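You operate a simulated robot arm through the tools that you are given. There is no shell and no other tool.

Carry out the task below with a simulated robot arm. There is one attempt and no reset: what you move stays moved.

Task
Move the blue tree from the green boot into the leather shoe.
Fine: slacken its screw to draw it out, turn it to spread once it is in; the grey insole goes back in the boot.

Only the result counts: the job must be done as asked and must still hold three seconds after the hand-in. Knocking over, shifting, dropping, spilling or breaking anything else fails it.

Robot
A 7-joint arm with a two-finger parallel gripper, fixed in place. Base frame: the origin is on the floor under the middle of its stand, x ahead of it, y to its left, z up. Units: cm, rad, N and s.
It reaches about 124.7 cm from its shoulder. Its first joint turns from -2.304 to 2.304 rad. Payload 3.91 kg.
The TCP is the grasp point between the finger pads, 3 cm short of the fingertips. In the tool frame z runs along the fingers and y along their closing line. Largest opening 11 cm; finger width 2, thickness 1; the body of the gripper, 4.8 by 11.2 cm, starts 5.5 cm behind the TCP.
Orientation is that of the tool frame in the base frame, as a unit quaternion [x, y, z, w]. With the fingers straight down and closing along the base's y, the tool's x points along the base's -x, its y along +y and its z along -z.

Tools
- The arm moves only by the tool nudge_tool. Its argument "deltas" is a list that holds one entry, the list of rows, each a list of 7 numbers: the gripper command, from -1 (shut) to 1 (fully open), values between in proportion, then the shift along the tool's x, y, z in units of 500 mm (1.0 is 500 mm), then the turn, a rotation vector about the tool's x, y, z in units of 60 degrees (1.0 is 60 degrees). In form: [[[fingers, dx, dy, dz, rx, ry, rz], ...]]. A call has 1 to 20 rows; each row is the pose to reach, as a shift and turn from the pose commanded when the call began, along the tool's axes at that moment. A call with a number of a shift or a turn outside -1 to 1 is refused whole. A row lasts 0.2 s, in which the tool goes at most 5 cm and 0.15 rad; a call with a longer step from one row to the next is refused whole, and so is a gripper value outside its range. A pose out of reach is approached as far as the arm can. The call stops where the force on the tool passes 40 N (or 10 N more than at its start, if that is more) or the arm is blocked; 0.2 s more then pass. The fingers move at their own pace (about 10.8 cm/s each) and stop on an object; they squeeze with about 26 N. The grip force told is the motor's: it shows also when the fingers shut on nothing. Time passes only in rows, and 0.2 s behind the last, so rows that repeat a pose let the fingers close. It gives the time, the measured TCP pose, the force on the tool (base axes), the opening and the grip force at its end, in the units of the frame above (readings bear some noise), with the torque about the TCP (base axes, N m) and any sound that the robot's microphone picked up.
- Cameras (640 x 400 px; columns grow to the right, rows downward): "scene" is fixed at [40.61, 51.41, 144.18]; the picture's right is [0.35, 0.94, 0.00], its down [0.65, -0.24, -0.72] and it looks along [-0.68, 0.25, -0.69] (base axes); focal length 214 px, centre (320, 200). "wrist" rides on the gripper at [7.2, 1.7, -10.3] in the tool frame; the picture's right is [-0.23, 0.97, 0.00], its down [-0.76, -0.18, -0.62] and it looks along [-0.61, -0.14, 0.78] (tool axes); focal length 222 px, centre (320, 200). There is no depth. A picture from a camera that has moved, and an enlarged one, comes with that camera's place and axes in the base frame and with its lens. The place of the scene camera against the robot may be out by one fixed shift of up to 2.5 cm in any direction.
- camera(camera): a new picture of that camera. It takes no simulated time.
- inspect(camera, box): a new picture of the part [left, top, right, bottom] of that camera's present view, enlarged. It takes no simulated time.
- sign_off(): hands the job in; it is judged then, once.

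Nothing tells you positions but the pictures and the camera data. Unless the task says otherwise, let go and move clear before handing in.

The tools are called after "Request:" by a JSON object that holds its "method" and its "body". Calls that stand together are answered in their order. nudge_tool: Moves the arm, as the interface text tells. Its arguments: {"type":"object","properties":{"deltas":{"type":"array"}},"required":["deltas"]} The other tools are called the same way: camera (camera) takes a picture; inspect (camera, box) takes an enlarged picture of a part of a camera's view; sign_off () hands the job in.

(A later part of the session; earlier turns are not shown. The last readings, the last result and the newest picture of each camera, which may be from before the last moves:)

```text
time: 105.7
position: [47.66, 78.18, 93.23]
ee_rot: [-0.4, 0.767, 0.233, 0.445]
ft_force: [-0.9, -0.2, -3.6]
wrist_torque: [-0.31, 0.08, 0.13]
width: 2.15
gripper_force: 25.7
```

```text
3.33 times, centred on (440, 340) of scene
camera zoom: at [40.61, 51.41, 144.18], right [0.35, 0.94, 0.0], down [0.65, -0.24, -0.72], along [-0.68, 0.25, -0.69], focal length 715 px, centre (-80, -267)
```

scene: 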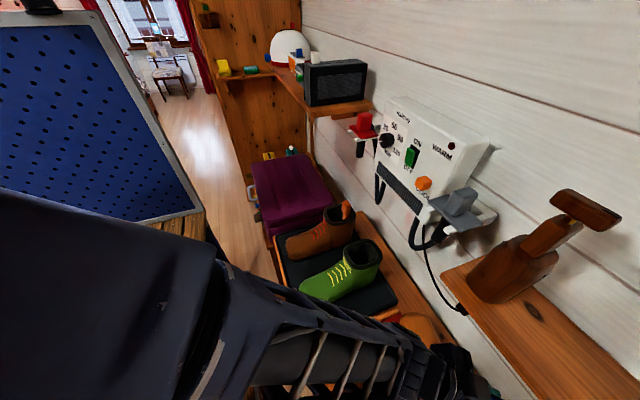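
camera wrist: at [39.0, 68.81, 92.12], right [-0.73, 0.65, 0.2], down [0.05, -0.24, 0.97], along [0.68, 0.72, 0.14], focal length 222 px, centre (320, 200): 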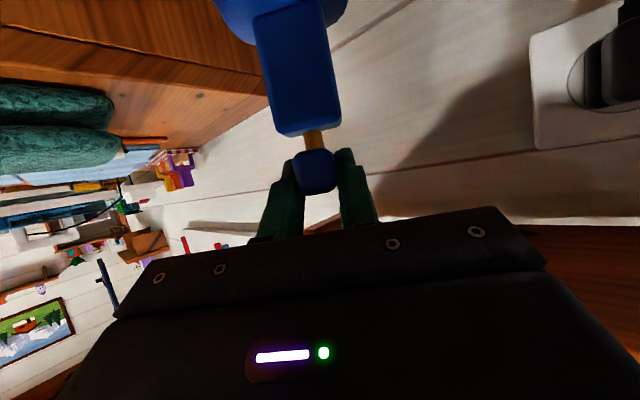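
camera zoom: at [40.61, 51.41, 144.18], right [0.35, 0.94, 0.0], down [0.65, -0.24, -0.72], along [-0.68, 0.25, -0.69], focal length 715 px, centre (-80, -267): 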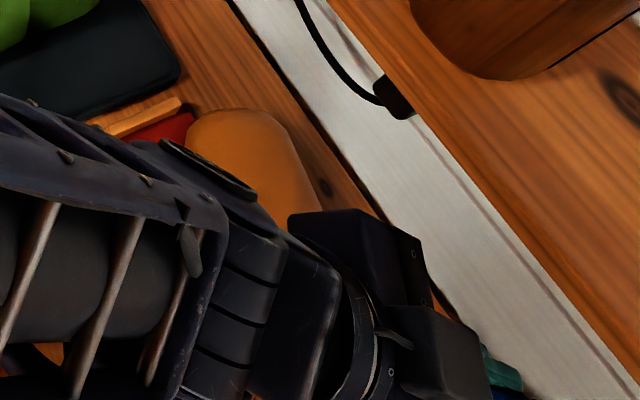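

The shoe's toe has swung: at the end stop the jammed plug turned the shoe itself. I'll lower back the test lift, release, retreat and assess.

Request:
{"method": "nudge_tool", "body": {"deltas": [[[-1, 0.0026, 0, 0.0015, 0, 0, 0], [-1, 0.0052, 0, 0.003, 0, 0, 0], [-0.6, 0.0052, 0, 0.003, 0, 0, 0], [-0.2, 0.0052, 0, 0.003, 0, 0, 0], [-0.2, 0.0052, 0, 0.003, 0, 0, 0], [-0.2, 0.0052, 0, -0.047, 0, 0, 0], [-0.2, 0.0052, 0, -0.117, 0, 0, 0], [-0.2, 0.0052, 0, -0.19, 0, 0, 0]]]}}

Request:
{"method": "camera", "body": {"camera": "wrist"}}

Request:
{"method": "camera", "body": {"camera": "scene"}}

```text
time: 107.5
position: [42.9, 71.3, 97.84]
ee_rot: [-0.401, 0.766, 0.234, 0.445]
ft_force: [0.3, -0.1, -0.7]
wrist_torque: [0.01, 0.01, 0.03]
width: 4.41
gripper_force: 0.1
```

```text
taken
camera wrist: at [34.24, 61.93, 96.6], right [-0.74, 0.65, 0.2], down [0.05, -0.24, 0.97], along [0.68, 0.72, 0.14], focal length 222 px, centre (320, 200)
```

wrist: 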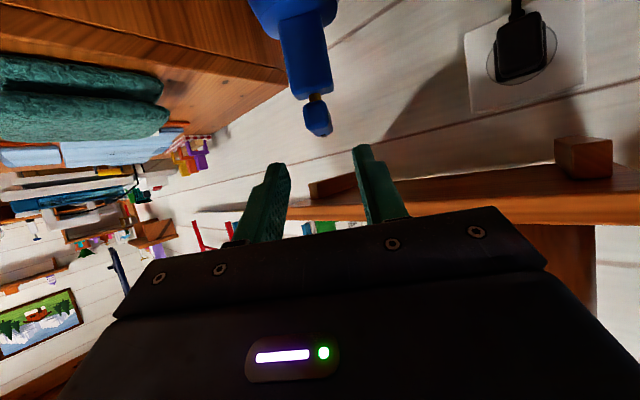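

```text
taken
```

scene: 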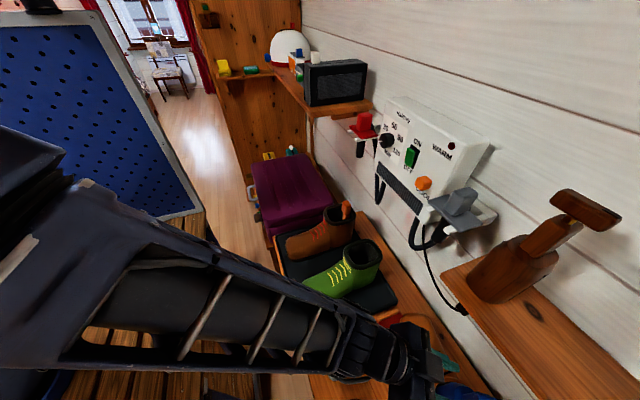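

Request:
{"method": "nudge_tool", "body": {"deltas": [[[-0.2, -0.011, -0.029, -0.034, 0, 0, 0], [-0.2, -0.022, -0.058, -0.069, -0.084, 0, -0.048], [-0.2, -0.033, -0.087, -0.103, -0.168, 0, -0.095], [-0.2, -0.043, -0.116, -0.137, -0.253, 0, -0.143], [-0.2, -0.054, -0.145, -0.172, -0.337, 0, -0.191], [-0.2, -0.065, -0.174, -0.206, -0.421, 0, -0.238], [-0.2, -0.065, -0.174, -0.206, -0.505, 0, -0.286]]]}}

Request:
{"method": "camera", "body": {"camera": "scene"}}

Request:
{"method": "camera", "body": {"camera": "wrist"}}

```text
time: 109.1
position: [45.65, 60.31, 105.8]
ee_rot: [-0.611, 0.611, 0.357, 0.356]
ft_force: [-0.4, 0.1, 1.4]
wrist_torque: [-0.03, -0.02, -0.06]
width: 4.37
gripper_force: 0.2
```

```text
taken
```

scene: 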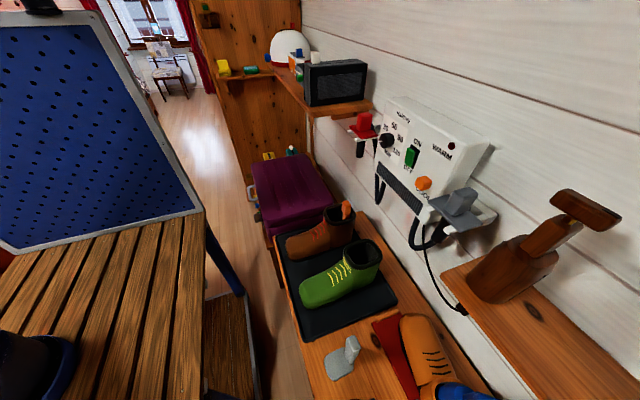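

```text
taken
camera wrist: at [43.98, 47.74, 104.66], right [-0.97, 0.11, 0.2], down [0.18, -0.17, 0.97], along [0.14, 0.98, 0.14], focal length 222 px, centre (320, 200)
```

wrist: 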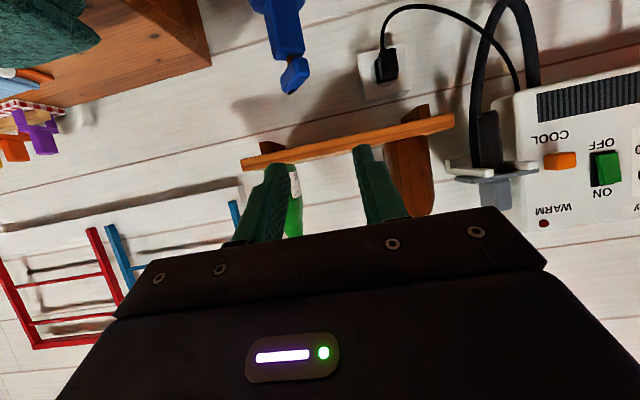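

The shoe has been swung about 20° clockwise around the plug. I can reverse this by gripping the tree's neck (its body) and turning it back anticlockwise. First measure shoe and body headings from above.

Request:
{"method": "nudge_tool", "body": {"deltas": [[[0, -0.02, 0, -0.03, 0, 0.12, 0], [0, -0.04, 0, -0.06, 0, 0.24, 0], [0, -0.06, 0, -0.06, 0, 0.36, 0], [0, -0.06, 0, -0.06, 0, 0.48, 0], [0, -0.06, 0, -0.06, 0, 0.6, 0], [0, -0.06, 0, -0.06, 0, 0.72, 0], [0, -0.06, 0, -0.06, 0, 0.83, 0]]]}}

Request:
{"method": "camera", "body": {"camera": "wrist"}}

Request:
{"method": "inspect", "body": {"camera": "wrist", "box": [200, 0, 440, 180]}}

Request:
{"method": "inspect", "body": {"camera": "scene", "box": [360, 300, 500, 400]}}

```text
time: 110.7
position: [45.75, 59.09, 109.93]
ee_rot: [-0.704, 0.704, 0.066, 0.065]
ft_force: [1.0, -0.4, -0.6]
wrist_torque: [0.01, 0.03, 0.01]
width: 5.5
gripper_force: 0.2
```

```text
taken
camera wrist: at [44.09, 50.11, 118.69], right [-0.97, 0.22, 0.04], down [0.18, 0.63, 0.75], along [0.14, 0.74, -0.66], focal length 222 px, centre (320, 200)
```

wrist: 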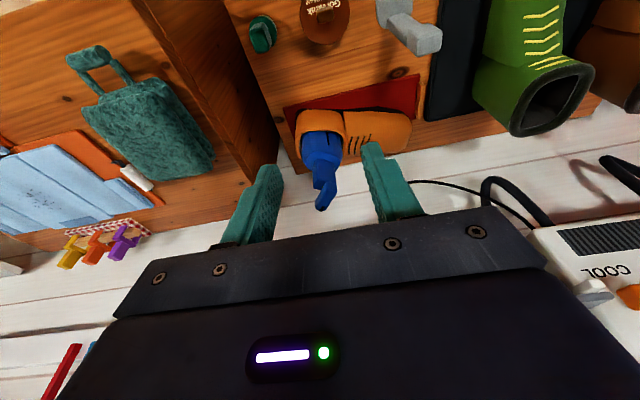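

```text
2.22 times, centred on (320, 90) of wrist
camera zoom: at [44.09, 50.11, 118.69], right [-0.97, 0.22, 0.04], down [0.18, 0.63, 0.75], along [0.14, 0.74, -0.66], focal length 494 px, centre (320, 444)
```

zoom: 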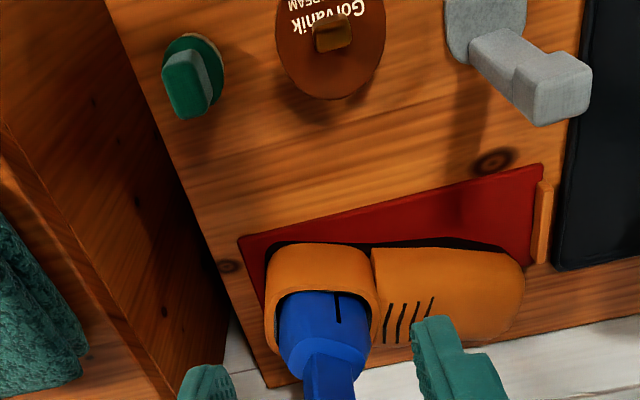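

```text
4.00 times, centred on (430, 350) of scene
camera zoom: at [40.61, 51.41, 144.18], right [0.35, 0.94, 0.0], down [0.65, -0.24, -0.72], along [-0.68, 0.25, -0.69], focal length 858 px, centre (-120, -400)
```

zoom: 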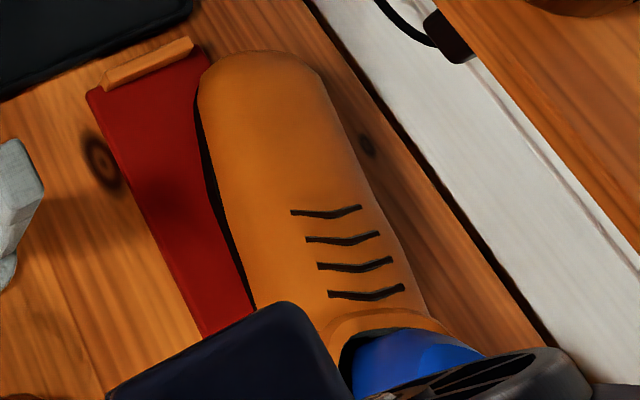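

Request:
{"method": "inspect", "body": {"camera": "wrist", "box": [280, 100, 370, 220]}}

```text
3.33 times, centred on (325, 160) of wrist
camera zoom: at [44.09, 50.11, 118.69], right [-0.97, 0.22, 0.04], down [0.18, 0.63, 0.75], along [0.14, 0.74, -0.66], focal length 740 px, centre (303, 333)
```

zoom: 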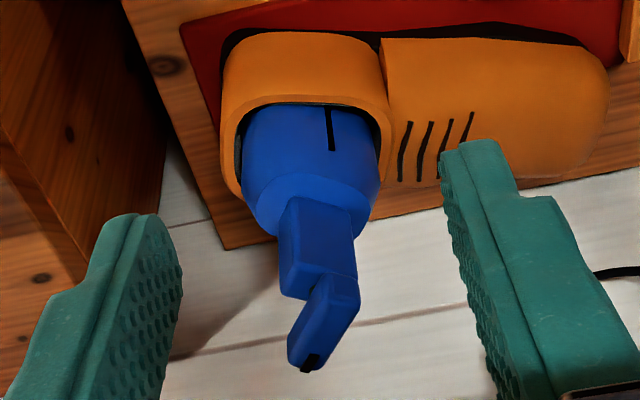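

Request:
{"method": "nudge_tool", "body": {"deltas": [[[0.18, -0.005, 0.006, 0.028, 0, -0.137, 0], [0.18, -0.01, 0.012, 0.055, 0, -0.274, 0], [0.18, -0.014, 0.018, 0.083, 0, -0.411, 0], [0.18, -0.019, 0.024, 0.11, 0, -0.549, 0], [0.18, -0.023, 0.03, 0.138, 0, -0.686, 0], [0.18, -0.028, 0.035, 0.166, 0, -0.823, 0]]]}}

```text
time: 112.1
position: [44.21, 62.1, 101.98]
ee_rot: [-0.612, 0.612, 0.355, 0.355]
ft_force: [-0.1, 0.8, -0.1]
wrist_torque: [-0.02, 0.0, -0.02]
width: 6.48
gripper_force: 0.0
```

Request:
{"method": "nudge_tool", "body": {"deltas": [[[0.18, 0.013, 0.003, 0.047, 0.0867, 0, 0.0498], [0.18, 0.026, 0.006, 0.094, 0.1734, 0, 0.0996], [0.18, 0.04, 0.009, 0.141, 0.26, 0, 0.1494], [0.18, 0.053, 0.012, 0.188, 0.3468, 0, 0.1992], [0.18, 0.0657, 0.014, 0.235, 0.4335, 0, 0.249], [0.18, 0.0657, 0.014, 0.235, 0.4335, 0, 0.249]]]}}

Request:
{"method": "camera", "body": {"camera": "wrist"}}

Request:
{"method": "inspect", "body": {"camera": "wrist", "box": [220, 40, 420, 200]}}

```text
time: 113.5
position: [43.36, 70.63, 93.24]
ee_rot: [-0.433, 0.75, 0.25, 0.433]
ft_force: [0.4, -0.1, -0.3]
wrist_torque: [0.0, 0.0, -0.03]
width: 6.48
gripper_force: 0.0
```

```text
taken
camera wrist: at [35.52, 60.57, 92.12], right [-0.79, 0.59, 0.2], down [0.07, -0.23, 0.97], along [0.61, 0.78, 0.13], focal length 222 px, centre (320, 200)
```

wrist: 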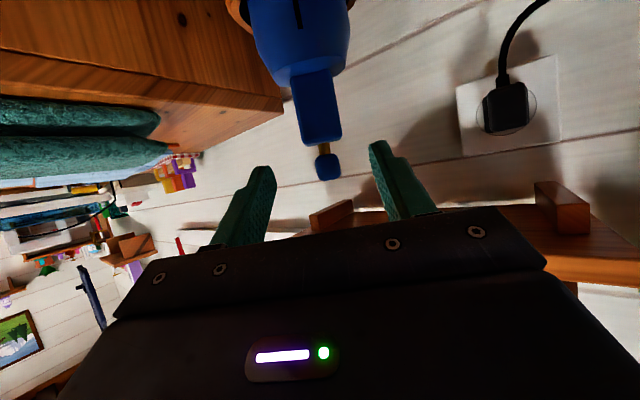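

```text
2.50 times, centred on (320, 120) of wrist
camera zoom: at [35.52, 60.57, 92.12], right [-0.79, 0.59, 0.2], down [0.07, -0.23, 0.97], along [0.61, 0.78, 0.13], focal length 555 px, centre (320, 400)
```

zoom: 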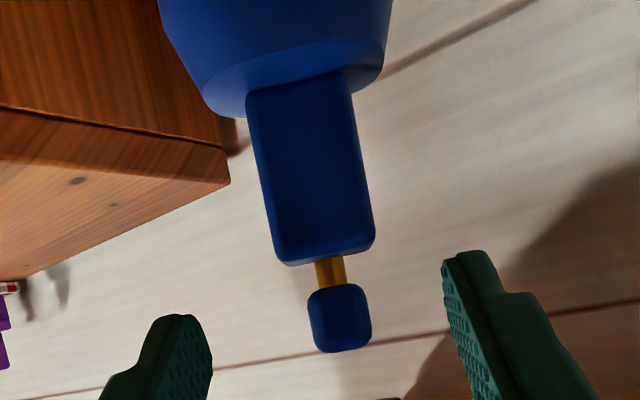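

Request:
{"method": "nudge_tool", "body": {"deltas": [[[0.18, 0, 0, 0.06, 0, 0, 0], [0.18, 0, 0, 0.12, 0, 0, 0], [0.18, 0, 0, 0.17, 0, 0, 0], [0.18, 0, 0, 0.2, 0, 0, 0]]]}}

Request:
{"method": "inspect", "body": {"camera": "wrist", "box": [220, 0, 420, 200]}}

```text
time: 114.5
position: [47.7, 78.27, 88.26]
ee_rot: [-0.433, 0.75, 0.251, 0.433]
ft_force: [-0.3, 0.1, -0.4]
wrist_torque: [0.03, -0.02, -0.01]
width: 6.5
gripper_force: 0.1
```

```text
2.00 times, centred on (320, 100) of wrist
camera zoom: at [39.89, 68.09, 87.16], right [-0.79, 0.58, 0.2], down [0.07, -0.23, 0.97], along [0.61, 0.78, 0.14], focal length 444 px, centre (320, 400)
```

zoom: 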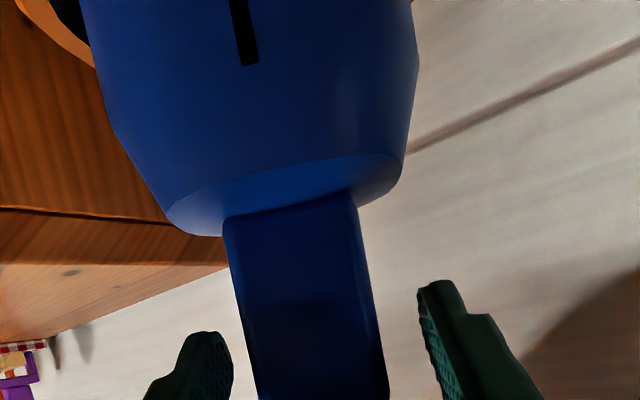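

Request:
{"method": "nudge_tool", "body": {"deltas": [[[0.18, 0, -0.007, 0, 0, 0, 0], [-0.3, 0, -0.007, 0, 0, 0, 0], [-1, 0, -0.007, 0, 0, 0, 0], [-1, 0, -0.007, 0, 0, 0, 0]]]}}

Request:
{"method": "inspect", "body": {"camera": "wrist", "box": [220, 0, 420, 200]}}

Request:
{"method": "camera", "body": {"camera": "scene"}}

```text
time: 115.5
position: [47.88, 78.02, 88.21]
ee_rot: [-0.433, 0.75, 0.25, 0.433]
ft_force: [-2.1, -0.6, 2.6]
wrist_torque: [0.02, 0.06, 0.0]
width: 4.0
gripper_force: 26.1
```

```text
2.00 times, centred on (320, 100) of wrist
camera zoom: at [40.16, 67.9, 87.16], right [-0.79, 0.58, 0.2], down [0.08, -0.23, 0.97], along [0.61, 0.78, 0.13], focal length 444 px, centre (320, 400)
```

zoom: 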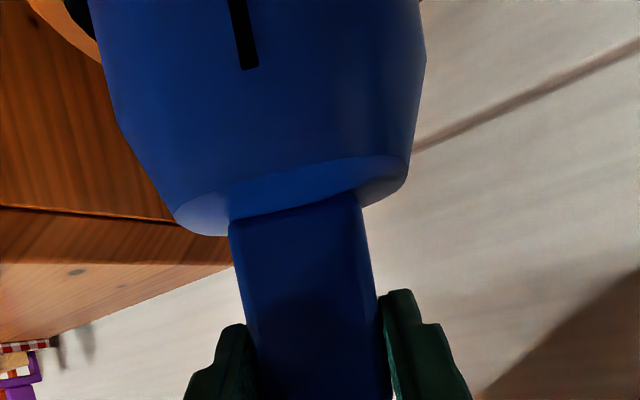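

```text
taken
```

scene: 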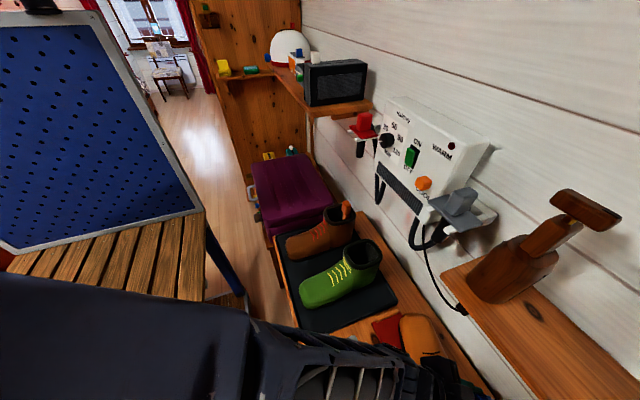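

Neck gripped (4.0 cm). With the body held directly, I'll repeat the small lift test (0.4 cm) at this fully clockwise screw position.

Request:
{"method": "nudge_tool", "body": {"deltas": [[[-1, -0.0035, 0, -0.002, 0, 0, 0], [-1, -0.0069, 0, -0.004, 0, 0, 0], [-1, -0.0069, 0, -0.004, 0, 0, 0]]]}}

Request:
{"method": "inspect", "body": {"camera": "scene", "box": [360, 300, 500, 400]}}

```text
time: 116.3
position: [47.99, 77.89, 88.5]
ee_rot: [-0.432, 0.751, 0.249, 0.433]
ft_force: [0.4, 0.2, -2.5]
wrist_torque: [-0.07, 0.0, 0.01]
width: 3.98
gripper_force: 26.3
```

```text
4.00 times, centred on (430, 350) of scene
camera zoom: at [40.61, 51.41, 144.18], right [0.35, 0.94, 0.0], down [0.65, -0.24, -0.72], along [-0.68, 0.25, -0.69], focal length 858 px, centre (-120, -400)
```

zoom: 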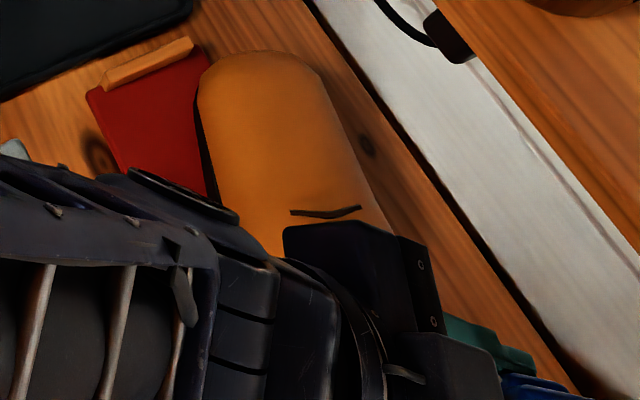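

Even held by the neck it lifts with just its weight, so the fully clockwise end is slack too; the spread is presumably around the original alignment (bar parallel to the shoe). First I'll turn the body back anticlockwise to bring the shoe straight.

Request:
{"method": "nudge_tool", "body": {"deltas": [[[-1, 0.0061, 0, 0.0035, 0, 0, 0], [-1, 0.006, -0.0027, 0.0036, -0.0722, 0, -0.0417], [-1, 0.0058, -0.0054, 0.0039, -0.1443, 0, -0.0833], [-1, 0.0055, -0.0081, 0.0044, -0.2165, 0, -0.125], [-1, 0.0051, -0.0107, 0.0051, -0.2887, 0, -0.1667]]]}}

Request:
{"method": "inspect", "body": {"camera": "scene", "box": [360, 300, 500, 400]}}

```text
time: 117.5
position: [48.28, 77.92, 88.26]
ee_rot: [-0.557, 0.663, 0.323, 0.382]
ft_force: [-0.9, -0.9, -2.3]
wrist_torque: [-0.02, -0.01, -0.06]
width: 3.97
gripper_force: 25.8
```

```text
4.00 times, centred on (430, 350) of scene
camera zoom: at [40.61, 51.41, 144.18], right [0.35, 0.94, 0.0], down [0.65, -0.24, -0.72], along [-0.68, 0.25, -0.69], focal length 858 px, centre (-120, -400)
```

zoom: 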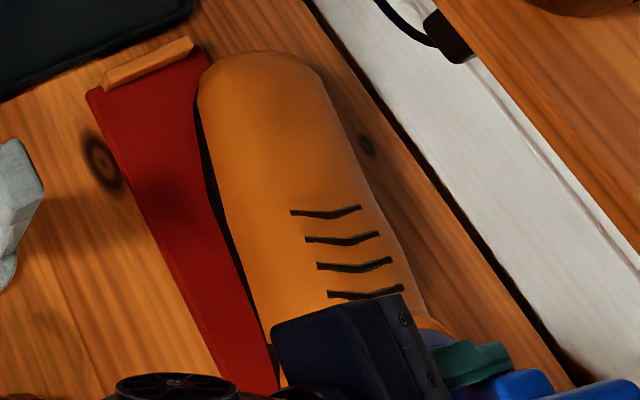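

Request:
{"method": "nudge_tool", "body": {"deltas": [[[-1, 0.0016, -0.0027, 0.0011, -0.0722, 0, -0.0417], [-1, 0.0015, -0.0054, 0.0014, -0.1443, 0, -0.0833], [-1, 0.0012, -0.0081, 0.0019, -0.2165, 0, -0.125], [-1, 0.0008, -0.0107, 0.0026, -0.2887, 0, -0.1667]]]}}

Request:
{"method": "inspect", "body": {"camera": "scene", "box": [360, 300, 500, 400]}}

Request:
{"method": "inspect", "body": {"camera": "wrist", "box": [220, 0, 420, 200]}}

```text
time: 118.5
position: [49.04, 77.79, 88.18]
ee_rot: [0.664, -0.555, -0.385, -0.321]
ft_force: [0.1, -1.0, 6.7]
wrist_torque: [0.65, 0.05, -0.68]
width: 3.97
gripper_force: 26.1
```

```text
4.00 times, centred on (430, 350) of scene
camera zoom: at [40.61, 51.41, 144.18], right [0.35, 0.94, 0.0], down [0.65, -0.24, -0.72], along [-0.68, 0.25, -0.69], focal length 858 px, centre (-120, -400)
```

zoom: 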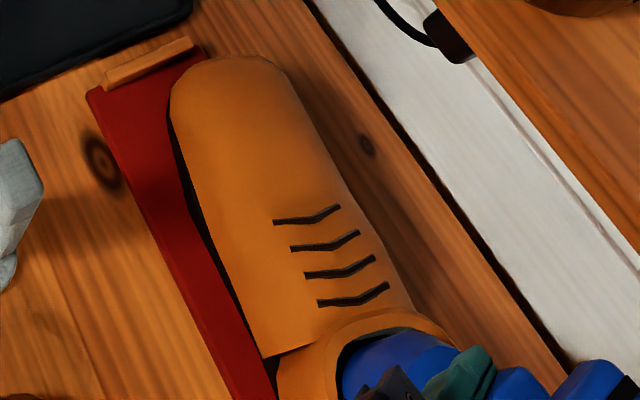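

```text
2.00 times, centred on (320, 100) of wrist
camera zoom: at [49.48, 65.06, 87.11], right [-0.98, -0.06, 0.2], down [0.2, -0.13, 0.97], along [-0.03, 0.99, 0.14], focal length 444 px, centre (320, 400)
```

zoom: 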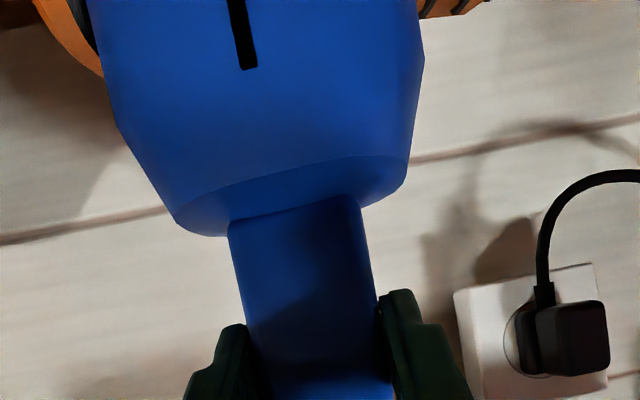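

The shoe is coming back (about half-way). Another 10° anticlockwise.

Request:
{"method": "nudge_tool", "body": {"deltas": [[[-1, -0.0001, -0.0027, 0.0001, -0.0722, 0, -0.0417], [-1, -0.0002, -0.0054, 0.0004, -0.1443, 0, -0.0833], [-1, -0.0002, -0.0054, 0.0004, -0.1443, 0, -0.0833]]]}}

Request:
{"method": "inspect", "body": {"camera": "scene", "box": [360, 300, 500, 400]}}

```text
time: 119.3
position: [49.25, 77.88, 88.17]
ee_rot: [0.709, -0.497, -0.409, -0.287]
ft_force: [2.4, 1.6, 5.3]
wrist_torque: [0.73, -0.11, -0.49]
width: 4.04
gripper_force: 26.5
```

```text
4.00 times, centred on (430, 350) of scene
camera zoom: at [40.61, 51.41, 144.18], right [0.35, 0.94, 0.0], down [0.65, -0.24, -0.72], along [-0.68, 0.25, -0.69], focal length 858 px, centre (-120, -400)
```

zoom: 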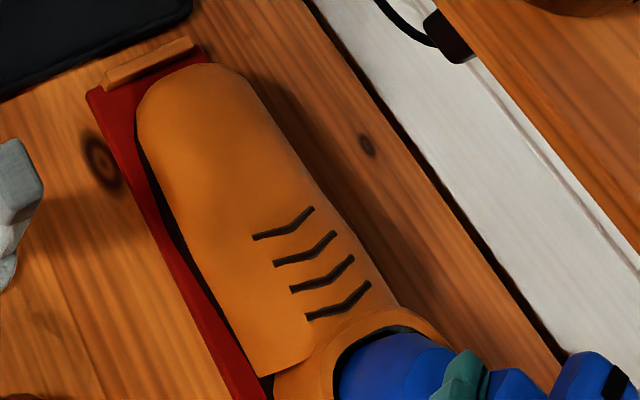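

Request:
{"method": "nudge_tool", "body": {"deltas": [[[-1, 0, -0.0008, 0, -0.0217, 0, -0.0125], [-1, 0, -0.0008, 0, -0.0217, 0, -0.0125], [-1, -0.0001, 0.0035, 0.0002, 0.0938, 0, 0.0542], [-1, -0.0004, 0.0073, 0.0007, 0.1949, 0, 0.1125], [-1, -0.0004, 0.0073, 0.0007, 0.1949, 0, 0.1125]]]}}

Request:
{"method": "inspect", "body": {"camera": "scene", "box": [360, 300, 500, 400]}}

Request:
{"method": "inspect", "body": {"camera": "wrist", "box": [220, 0, 420, 200]}}

```text
time: 120.5
position: [48.93, 77.76, 88.31]
ee_rot: [0.646, -0.577, -0.373, -0.333]
ft_force: [-1.8, -0.8, -0.1]
wrist_torque: [-0.32, 0.0, -0.04]
width: 3.98
gripper_force: 26.3
```

```text
4.00 times, centred on (430, 350) of scene
camera zoom: at [40.61, 51.41, 144.18], right [0.35, 0.94, 0.0], down [0.65, -0.24, -0.72], along [-0.68, 0.25, -0.69], focal length 858 px, centre (-120, -400)
```

zoom: 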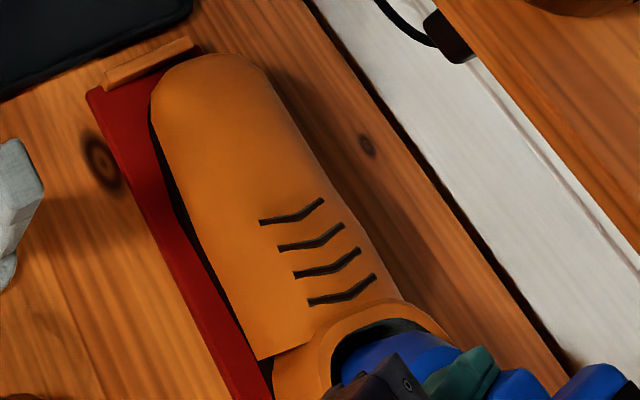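

```text
2.00 times, centred on (320, 100) of wrist
camera zoom: at [48.62, 65.02, 87.07], right [-0.98, 0.0, 0.2], down [0.2, -0.14, 0.97], along [0.03, 0.99, 0.13], focal length 444 px, centre (320, 400)
```

zoom: 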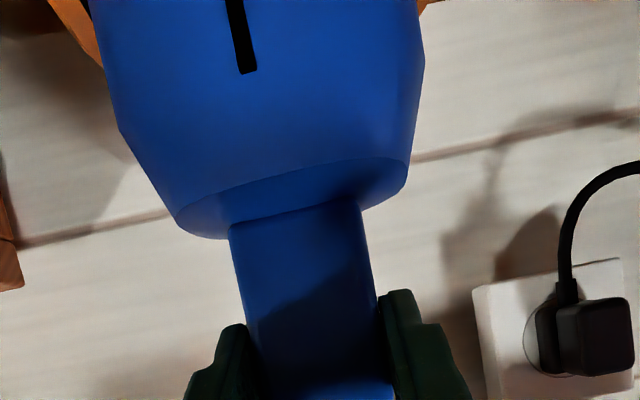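

Friction drags the shoe when the tree is resting on its floor; lifted slightly, it doesn't. So: turn anticlockwise pressed down to straighten the shoe, then lift a little before turning the body back.

Request:
{"method": "nudge_tool", "body": {"deltas": [[[-1, 0, -0.0027, 0.0001, -0.0722, 0, -0.0417], [-1, -0.0002, -0.0054, 0.0004, -0.1443, 0, -0.0833], [-1, -0.0003, -0.0065, 0.0006, -0.1732, 0, -0.1], [-1, -0.0003, -0.0065, 0.0006, -0.1732, 0, -0.1]]]}}

Request:
{"method": "inspect", "body": {"camera": "scene", "box": [360, 300, 500, 400]}}

```text
time: 121.5
position: [49.35, 77.82, 88.17]
ee_rot: [0.703, -0.505, -0.407, -0.292]
ft_force: [3.6, -0.4, 1.0]
wrist_torque: [0.3, -0.43, -0.35]
width: 4.0
gripper_force: 26.0
```

```text
4.00 times, centred on (430, 350) of scene
camera zoom: at [40.61, 51.41, 144.18], right [0.35, 0.94, 0.0], down [0.65, -0.24, -0.72], along [-0.68, 0.25, -0.69], focal length 858 px, centre (-120, -400)
```

zoom: 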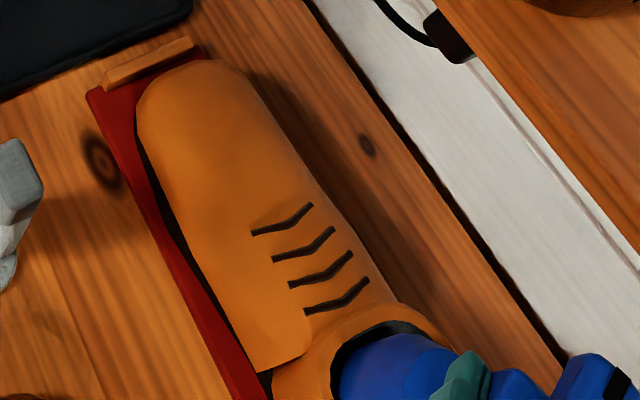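

Request:
{"method": "nudge_tool", "body": {"deltas": [[[-1, 0, -0.0011, 0, -0.0289, 0, -0.0167], [-1, 0, -0.0011, 0, -0.0289, 0, -0.0167], [-1, -0.0078, -0.0011, -0.0045, -0.0289, 0, -0.0167], [-1, -0.0078, 0, -0.0045, 0, 0, 0], [-1, -0.0079, 0.0033, -0.0044, 0.0866, 0, 0.05], [-1, -0.0082, 0.0068, -0.0039, 0.1804, 0, 0.1042], [-1, -0.0086, 0.01, -0.0031, 0.2685, 0, 0.155], [-1, -0.0086, 0.01, -0.0031, 0.2685, 0, 0.155]]]}}

Request:
{"method": "inspect", "body": {"camera": "scene", "box": [360, 300, 500, 400]}}

Request:
{"method": "inspect", "body": {"camera": "wrist", "box": [220, 0, 420, 200]}}

```text
time: 123.3
position: [48.83, 77.7, 88.56]
ee_rot: [-0.611, 0.614, 0.353, 0.353]
ft_force: [0.6, 0.3, -4.5]
wrist_torque: [-0.06, -0.02, 0.01]
width: 3.97
gripper_force: 26.0
```

```text
4.00 times, centred on (430, 350) of scene
camera zoom: at [40.61, 51.41, 144.18], right [0.35, 0.94, 0.0], down [0.65, -0.24, -0.72], along [-0.68, 0.25, -0.69], focal length 858 px, centre (-120, -400)
```

zoom: 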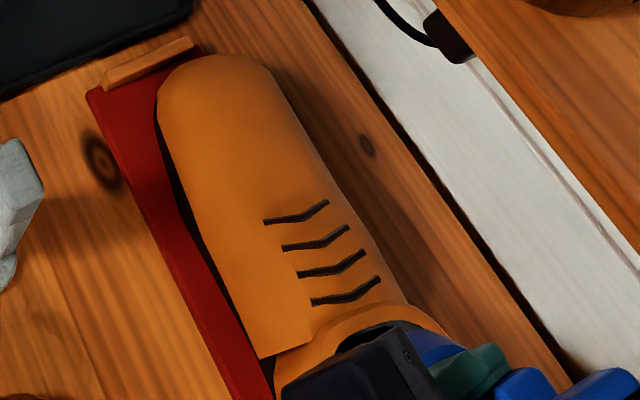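

```text
2.00 times, centred on (320, 100) of wrist
camera zoom: at [46.94, 65.16, 87.53], right [-0.97, 0.12, 0.2], down [0.18, -0.16, 0.97], along [0.14, 0.98, 0.14], focal length 444 px, centre (320, 400)
```

zoom: 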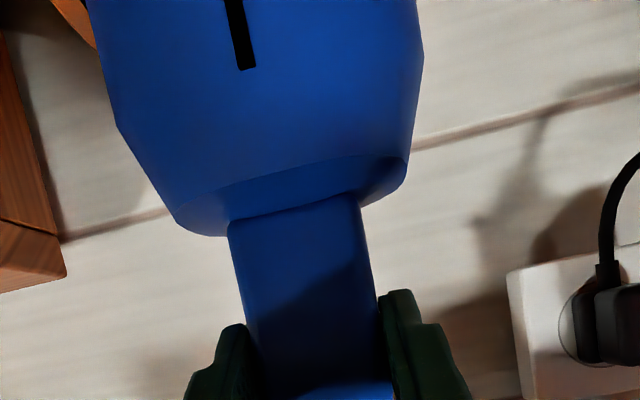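

The shoe sticks to the plug and follows back about 8°. I'll overshoot: turn the body anticlockwise so that the shoe goes about 8° past straight, then bring the body back.

Request:
{"method": "nudge_tool", "body": {"deltas": [[[-1, 0.0068, -0.0038, 0.0042, -0.101, 0, -0.0583], [-1, 0.0065, -0.0075, 0.0048, -0.2021, 0, -0.1167], [-1, 0.0059, -0.0112, 0.0058, -0.3031, 0, -0.175], [-1, 0.0051, -0.0146, 0.0072, -0.4041, 0, -0.2333], [-1, 0.0051, -0.0146, 0.0072, -0.4041, 0, -0.2333]]]}}

Request:
{"method": "inspect", "body": {"camera": "scene", "box": [360, 300, 500, 400]}}

```text
time: 124.5
position: [49.47, 77.91, 88.21]
ee_rot: [0.742, -0.446, -0.429, -0.258]
ft_force: [4.5, 4.5, 0.7]
wrist_torque: [0.9, -0.25, -0.49]
width: 4.0
gripper_force: 25.7
```

```text
4.00 times, centred on (430, 350) of scene
camera zoom: at [40.61, 51.41, 144.18], right [0.35, 0.94, 0.0], down [0.65, -0.24, -0.72], along [-0.68, 0.25, -0.69], focal length 858 px, centre (-120, -400)
```

zoom: 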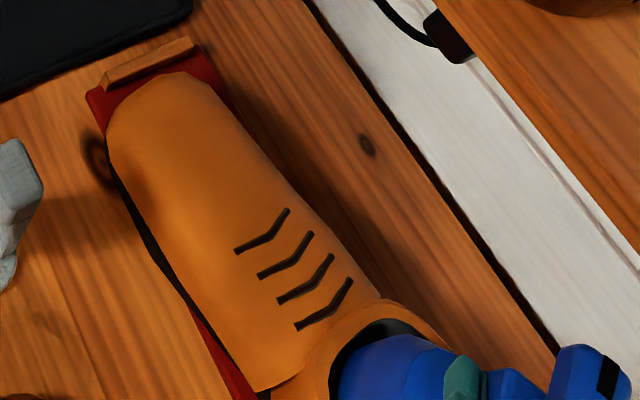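

Request:
{"method": "nudge_tool", "body": {"deltas": [[[-1, -0.007, 0, -0.004, 0, 0, 0], [-1, -0.0139, 0, -0.008, 0, 0, 0], [-1, -0.014, 0.0038, -0.0078, 0.101, 0, 0.0583], [-1, -0.0143, 0.0075, -0.0072, 0.2021, 0, 0.1167], [-1, -0.0149, 0.0112, -0.0062, 0.3031, 0, 0.175], [-1, -0.0157, 0.0146, -0.0048, 0.4041, 0, 0.2333], [-1, -0.0157, 0.0146, -0.0048, 0.4041, 0, 0.2333]]]}}

Request:
{"method": "inspect", "body": {"camera": "scene", "box": [360, 300, 500, 400]}}

Request:
{"method": "inspect", "body": {"camera": "wrist", "box": [220, 0, 420, 200]}}

```text
time: 126.1
position: [48.81, 77.66, 89.09]
ee_rot: [-0.61, 0.613, 0.354, 0.355]
ft_force: [-0.3, 0.7, -3.4]
wrist_torque: [-0.04, -0.01, 0.0]
width: 3.96
gripper_force: 25.5
```

```text
4.00 times, centred on (430, 350) of scene
camera zoom: at [40.61, 51.41, 144.18], right [0.35, 0.94, 0.0], down [0.65, -0.24, -0.72], along [-0.68, 0.25, -0.69], focal length 858 px, centre (-120, -400)
```

zoom: 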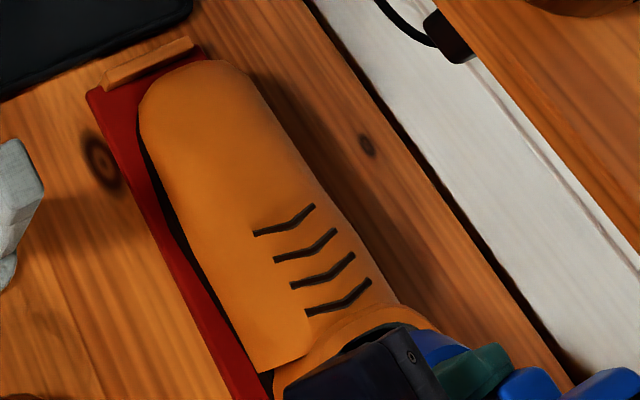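

```text
2.00 times, centred on (320, 100) of wrist
camera zoom: at [46.97, 65.11, 87.92], right [-0.97, 0.12, 0.2], down [0.18, -0.16, 0.97], along [0.14, 0.98, 0.14], focal length 444 px, centre (320, 400)
```

zoom: 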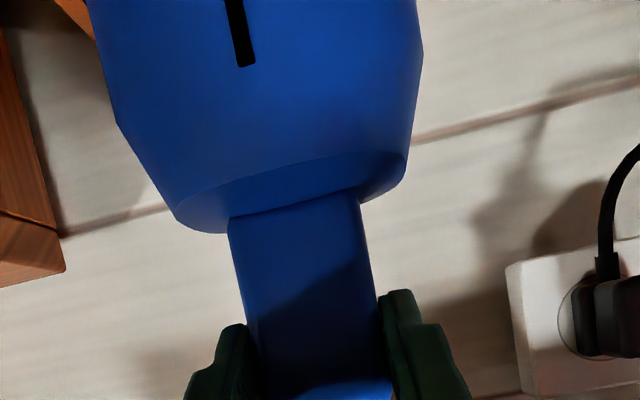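

The shoe is back within about half a centimetre and 1–2° of its start. Now lower the tree, release the neck and back out, then regrip the bar to bring it back to parallel.

Request:
{"method": "nudge_tool", "body": {"deltas": [[[-1, 0.005, 0, 0.003, 0, 0, 0], [-1, 0.01, 0, 0.006, 0, 0, 0], [-1, 0.0145, 0, 0.0083, 0, 0, 0], [-0.5, 0.0145, 0, 0.0083, 0, 0, 0], [0.18, 0.0145, 0, 0.0083, 0, 0, 0], [0.18, 0.0145, 0, 0.0083, 0, 0, 0], [0.18, 0.0145, 0, -0.05, 0, 0, 0], [0.18, 0.0145, 0, -0.12, 0, 0, 0], [0.18, 0.0145, 0, -0.19, 0, 0, 0]]]}}

Request:
{"method": "camera", "body": {"camera": "wrist"}}

Request:
{"method": "inspect", "body": {"camera": "wrist", "box": [220, 20, 420, 200]}}

Request:
{"method": "inspect", "body": {"camera": "scene", "box": [360, 300, 500, 400]}}

```text
time: 128.1
position: [48.55, 69.12, 93.09]
ee_rot: [-0.612, 0.613, 0.354, 0.354]
ft_force: [0.3, -0.2, -0.3]
wrist_torque: [0.02, -0.03, -0.01]
width: 6.5
gripper_force: 0.0
```

```text
taken
camera wrist: at [46.89, 56.49, 91.91], right [-0.97, 0.11, 0.2], down [0.18, -0.16, 0.97], along [0.14, 0.98, 0.13], focal length 222 px, centre (320, 200)
```

wrist: 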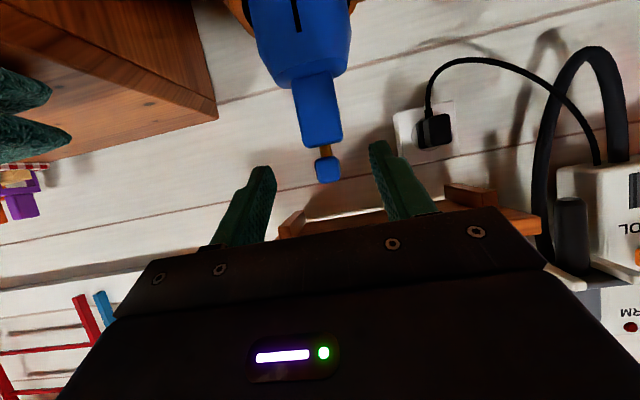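

```text
2.22 times, centred on (320, 110) of wrist
camera zoom: at [46.89, 56.49, 91.91], right [-0.97, 0.11, 0.2], down [0.18, -0.16, 0.97], along [0.14, 0.98, 0.13], focal length 494 px, centre (320, 400)
```

zoom: 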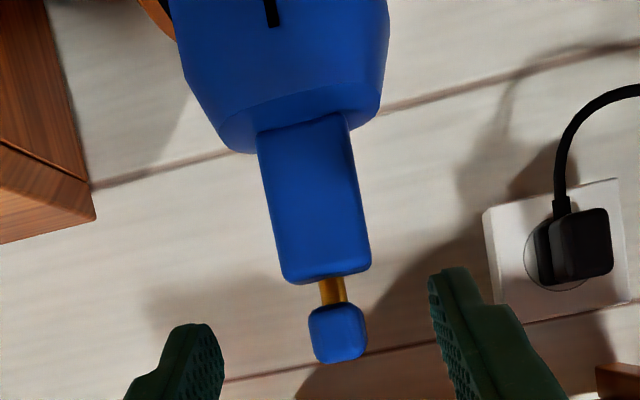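

```text
4.00 times, centred on (430, 350) of scene
camera zoom: at [40.61, 51.41, 144.18], right [0.35, 0.94, 0.0], down [0.65, -0.24, -0.72], along [-0.68, 0.25, -0.69], focal length 858 px, centre (-120, -400)
```

zoom: 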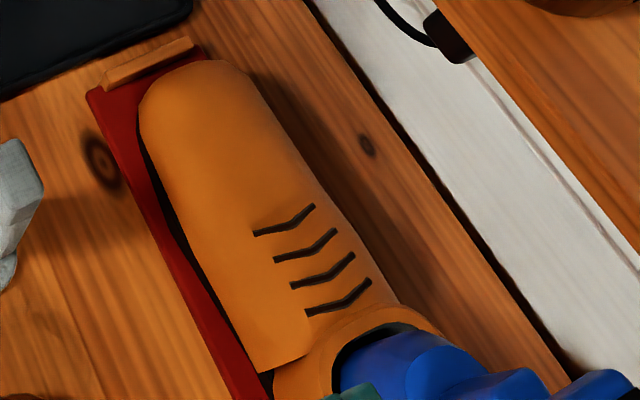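

Request:
{"method": "nudge_tool", "body": {"deltas": [[[-0.1, -0.044, 0.001, -0.0044, 0, 0, 0], [-0.1, -0.0873, 0.002, -0.0088, 0, 0, 0], [-0.1, -0.0872, 0.002, 0.05, 0, 0, 0], [-0.1, -0.087, 0.002, 0.11, 0, 0, 0], [-0.1, -0.0868, 0.002, 0.151, 0, 0, 0], [-0.1, -0.0868, 0.002, 0.151, 0, 0, 0]]]}}

Request:
{"method": "inspect", "body": {"camera": "wrist", "box": [220, 20, 420, 200]}}

```text
time: 129.5
position: [48.72, 77.86, 93.15]
ee_rot: [-0.612, 0.612, 0.355, 0.354]
ft_force: [0.1, 0.6, -0.4]
wrist_torque: [0.01, -0.01, -0.01]
width: 4.99
gripper_force: 0.0
```

```text
2.22 times, centred on (320, 110) of wrist
camera zoom: at [46.9, 65.29, 91.97], right [-0.97, 0.11, 0.2], down [0.18, -0.16, 0.97], along [0.14, 0.98, 0.14], focal length 494 px, centre (320, 400)
```

zoom: 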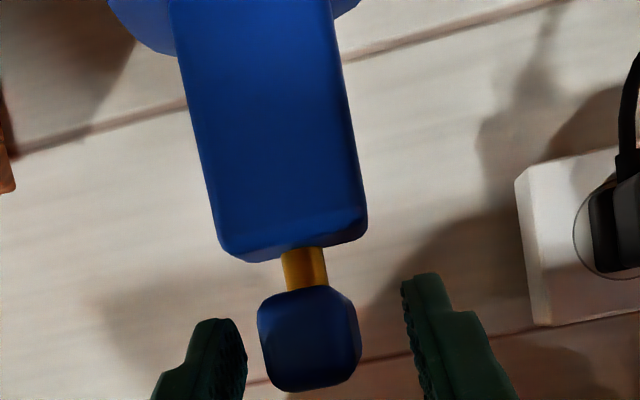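

Request:
{"method": "nudge_tool", "body": {"deltas": [[[-0.1, 0, -0.003, 0, 0, 0, 0], [-0.6, 0, -0.003, 0, 0, 0, 0], [-1, 0, -0.003, 0, 0, 0, 0], [-1, 0, -0.003, 0, 0, 0, 0]]]}}

```text
time: 130.5
position: [48.79, 77.91, 93.19]
ee_rot: [-0.612, 0.613, 0.353, 0.353]
ft_force: [-1.0, -0.5, 0.3]
wrist_torque: [0.04, 0.08, 0.01]
width: 2.16
gripper_force: 26.5
```

Request:
{"method": "nudge_tool", "body": {"deltas": [[[-1, -0.0002, -0.0034, 0.0004, -0.0866, 0, -0.05], [-1, -0.0006, -0.0068, 0.001, -0.1732, 0, -0.1], [-1, -0.0011, -0.0101, 0.002, -0.2598, 0, -0.15], [-1, -0.0019, -0.0132, 0.0032, -0.3464, 0, -0.2], [-1, -0.0028, -0.0162, 0.0048, -0.433, 0, -0.25]]]}}

Request:
{"method": "inspect", "body": {"camera": "wrist", "box": [220, 0, 420, 200]}}

Request:
{"method": "inspect", "body": {"camera": "scene", "box": [360, 300, 500, 400]}}

```text
time: 131.7
position: [49.65, 78.11, 93.23]
ee_rot: [0.75, -0.432, -0.433, -0.249]
ft_force: [-3.6, -1.3, 8.7]
wrist_torque: [0.0, 0.49, 0.08]
width: 2.16
gripper_force: 25.3
```

```text
2.00 times, centred on (320, 100) of wrist
camera zoom: at [54.35, 66.32, 92.06], right [-0.9, -0.39, 0.2], down [0.23, -0.05, 0.97], along [-0.37, 0.92, 0.14], focal length 444 px, centre (320, 400)
```

zoom: 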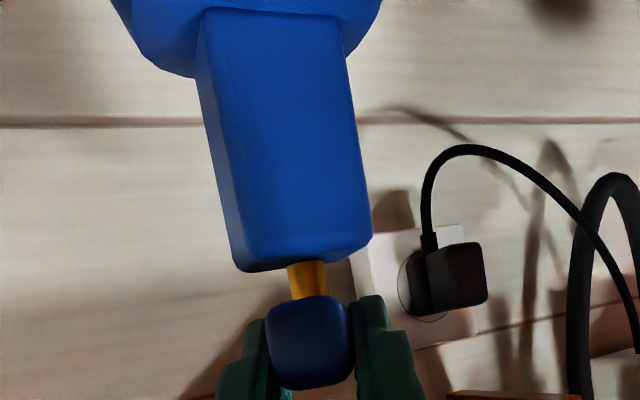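

```text
4.00 times, centred on (430, 350) of scene
camera zoom: at [40.61, 51.41, 144.18], right [0.35, 0.94, 0.0], down [0.65, -0.24, -0.72], along [-0.68, 0.25, -0.69], focal length 858 px, centre (-120, -400)
```

zoom: 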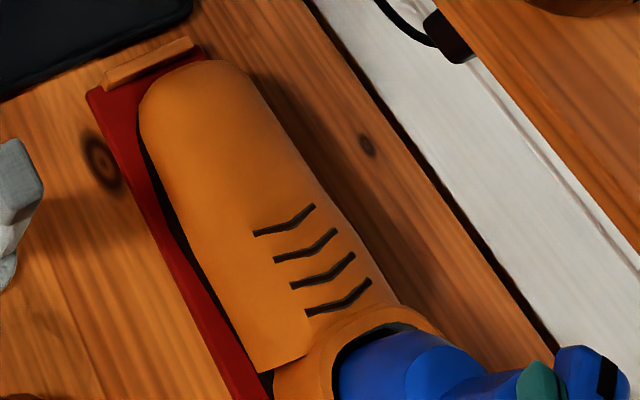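

Request:
{"method": "nudge_tool", "body": {"deltas": [[[-1, -0.0028, 0.0026, 0.0001, 0, 0, 0], [-1, -0.0028, 0.0026, 0.0001, 0, 0, 0]]]}}

```text
time: 132.3
position: [49.35, 78.06, 93.17]
ee_rot: [0.75, -0.433, -0.433, -0.25]
ft_force: [-0.1, 0.0, 0.4]
wrist_torque: [-0.04, -0.03, 0.02]
width: 2.16
gripper_force: 25.5
```

Request:
{"method": "nudge_tool", "body": {"deltas": [[[-1, -0.0001, -0.0035, 0.0002, -0.0866, 0, -0.05], [-1, -0.0004, -0.0069, 0.0006, -0.1732, 0, -0.1], [-1, -0.0008, -0.0103, 0.0014, -0.2598, 0, -0.15], [-1, -0.0014, -0.0136, 0.0025, -0.3464, 0, -0.2]]]}}

Request:
{"method": "inspect", "body": {"camera": "wrist", "box": [220, 0, 420, 200]}}

Request:
{"method": "inspect", "body": {"camera": "scene", "box": [360, 300, 500, 400]}}

```text
time: 133.3
position: [49.87, 78.59, 93.3]
ee_rot: [0.823, -0.267, -0.476, -0.154]
ft_force: [0.3, 0.0, -0.4]
wrist_torque: [0.07, -0.01, 0.02]
width: 2.15
gripper_force: 25.9
```

```text
2.00 times, centred on (320, 100) of wrist
camera zoom: at [59.08, 69.8, 92.13], right [-0.66, -0.72, 0.2], down [0.23, 0.05, 0.97], along [-0.71, 0.69, 0.14], focal length 444 px, centre (320, 400)
```

zoom: 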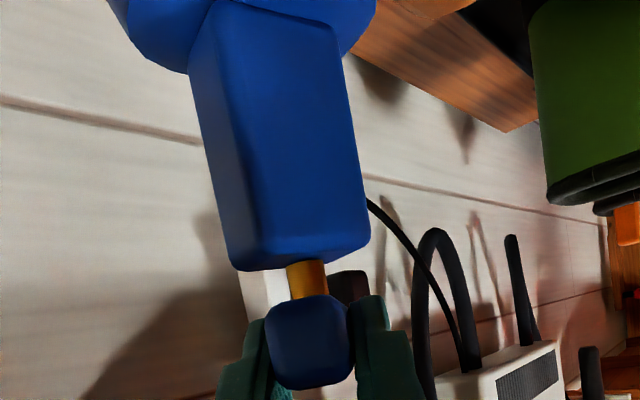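

```text
4.00 times, centred on (430, 350) of scene
camera zoom: at [40.61, 51.41, 144.18], right [0.35, 0.94, 0.0], down [0.65, -0.24, -0.72], along [-0.68, 0.25, -0.69], focal length 858 px, centre (-120, -400)
```

zoom: 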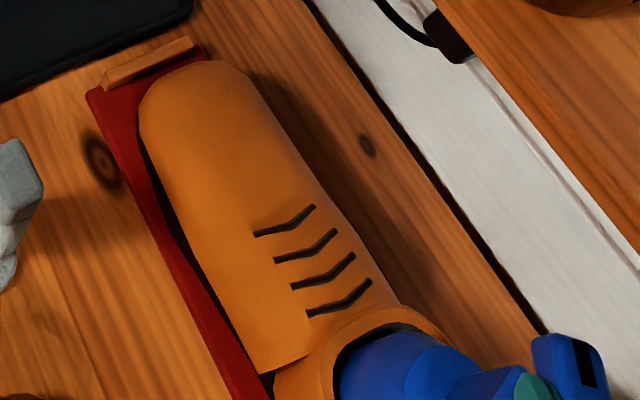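

Screw turned back about 40° relative to the body. Release, back out, and swap to an end grip (lean azimuth −126°) for the rest.

Request:
{"method": "nudge_tool", "body": {"deltas": [[[-0.5, 0, 0, 0, 0, 0, 0], [-0.2, 0, 0, 0, 0, 0, 0], [-0.2, 0, 0, 0, 0, 0, 0], [-0.2, 0, 0, -0.05, 0, 0, 0], [-0.2, 0, 0, -0.12, 0, 0, 0], [-0.2, 0, 0, -0.19, 0, 0, 0]]]}}

Request:
{"method": "inspect", "body": {"camera": "wrist", "box": [220, 0, 420, 160]}}

```text
time: 134.7
position: [56.64, 73.82, 97.89]
ee_rot: [0.823, -0.268, -0.477, -0.155]
ft_force: [-0.5, -0.1, 1.1]
wrist_torque: [-0.02, -0.01, 0.03]
width: 4.4
gripper_force: 0.0
```

```text
2.50 times, centred on (320, 80) of wrist
camera zoom: at [65.68, 64.96, 96.75], right [-0.67, -0.72, 0.2], down [0.23, 0.05, 0.97], along [-0.71, 0.69, 0.14], focal length 555 px, centre (320, 500)
```

zoom: 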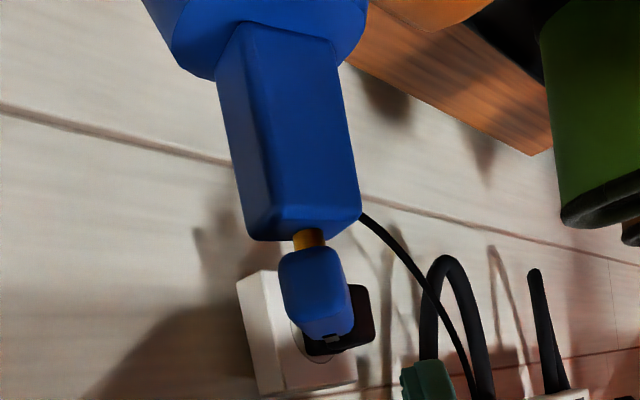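

Request:
{"method": "nudge_tool", "body": {"deltas": [[[0.2, -0.009, 0.045, -0.0114, 0.1083, 0, 0.0625], [0.64, -0.018, 0.0895, -0.0229, 0.2165, 0, 0.125], [0.64, -0.0275, 0.134, -0.0343, 0.3248, 0, 0.1875], [0.64, -0.0367, 0.179, -0.0457, 0.433, 0, 0.25], [0.64, -0.0458, 0.224, -0.0572, 0.5413, 0, 0.3125], [0.64, -0.055, 0.2685, -0.0686, 0.6495, 0, 0.375]]]}}

```text
time: 136.1
position: [50.05, 61.95, 102.08]
ee_rot: [0.657, -0.564, -0.38, -0.325]
ft_force: [0.8, 0.3, 0.6]
wrist_torque: [0.05, -0.01, 0.03]
width: 9.01
gripper_force: 0.1
```

Request:
{"method": "nudge_tool", "body": {"deltas": [[[0.64, -0.0172, 0.0193, 0.0307, 0.1078, 0, 0.0622], [0.64, -0.0344, 0.0387, 0.0614, 0.2155, 0, 0.1244], [0.64, -0.0517, 0.058, 0.0921, 0.3233, 0, 0.1867], [0.64, -0.0689, 0.0773, 0.1228, 0.4311, 0, 0.2489], [0.64, -0.0861, 0.0967, 0.1535, 0.5388, 0, 0.3111], [0.64, -0.1033, 0.116, 0.1842, 0.6466, 0, 0.3733]]]}}

Request:
{"method": "nudge_tool", "body": {"deltas": [[[0.64, 0, 0, 0, 0, 0.083, 0], [0.64, 0, 0, 0, 0, 0.167, 0], [0.64, 0, 0, 0, 0, 0.25, 0]]]}}

Request:
{"method": "camera", "body": {"camera": "wrist"}}

Request:
{"method": "inspect", "body": {"camera": "wrist", "box": [220, 40, 420, 200]}}

```text
time: 137.5
position: [42.78, 71.54, 101.99]
ee_rot: [-0.393, 0.771, 0.227, 0.446]
ft_force: [1.6, -0.3, 0.7]
wrist_torque: [-0.04, 0.02, 0.09]
width: 9.02
gripper_force: 0.0
```

```text
time: 138.3
position: [42.69, 71.6, 101.89]
ee_rot: [-0.421, 0.823, 0.175, 0.34]
ft_force: [-0.9, -0.4, -0.1]
wrist_torque: [0.03, 0.0, 0.01]
width: 9.04
gripper_force: 0.0
```

```text
taken
camera wrist: at [33.94, 62.39, 104.22], right [-0.7, 0.7, 0.16], down [0.2, -0.03, 0.98], along [0.69, 0.71, -0.12], focal length 222 px, centre (320, 200)
```

wrist: 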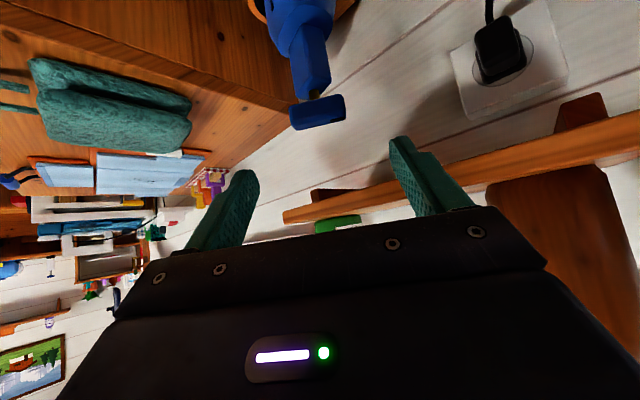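

```text
2.50 times, centred on (320, 120) of wrist
camera zoom: at [33.94, 62.39, 104.22], right [-0.7, 0.7, 0.16], down [0.2, -0.03, 0.98], along [0.69, 0.71, -0.12], focal length 555 px, centre (320, 400)
```

zoom: 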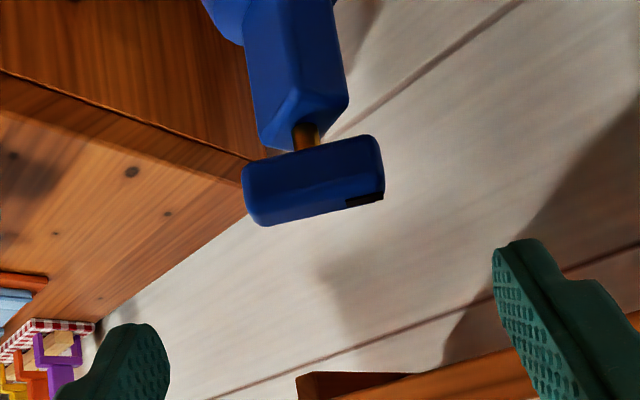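

Request:
{"method": "nudge_tool", "body": {"deltas": [[[0.64, 0, 0, 0.07, 0, 0, 0], [0.64, 0, 0, 0.14, 0, 0, 0], [0.64, 0, 0, 0.2, 0, 0, 0], [0.64, 0, -0.004, 0.238, 0, 0, 0], [0.3, 0, -0.004, 0.238, 0, 0, 0], [-0.3, 0, -0.004, 0.238, 0, 0, 0], [-1, 0, -0.004, 0.238, 0, 0, 0], [-1, 0, -0.004, 0.238, 0, 0, 0]]]}}

Request:
{"method": "inspect", "body": {"camera": "wrist", "box": [220, 0, 420, 200]}}

```text
time: 140.1
position: [47.74, 78.15, 93.58]
ee_rot: [-0.42, 0.823, 0.174, 0.341]
ft_force: [1.7, 3.3, -0.3]
wrist_torque: [0.52, -0.23, -0.01]
width: 5.93
gripper_force: 26.4
```

```text
2.00 times, centred on (320, 100) of wrist
camera zoom: at [39.0, 69.06, 95.79], right [-0.69, 0.7, 0.16], down [0.2, -0.03, 0.98], along [0.69, 0.71, -0.12], focal length 444 px, centre (320, 400)
```

zoom: 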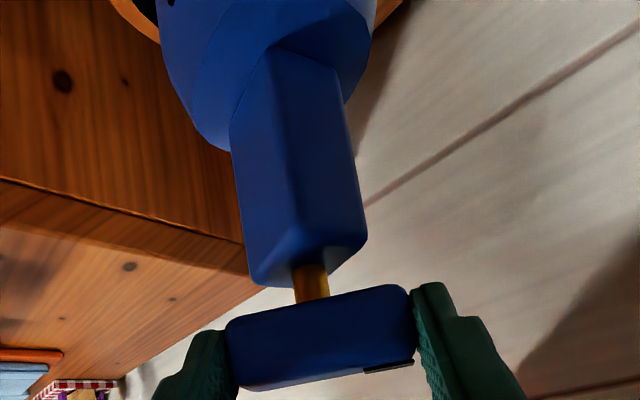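

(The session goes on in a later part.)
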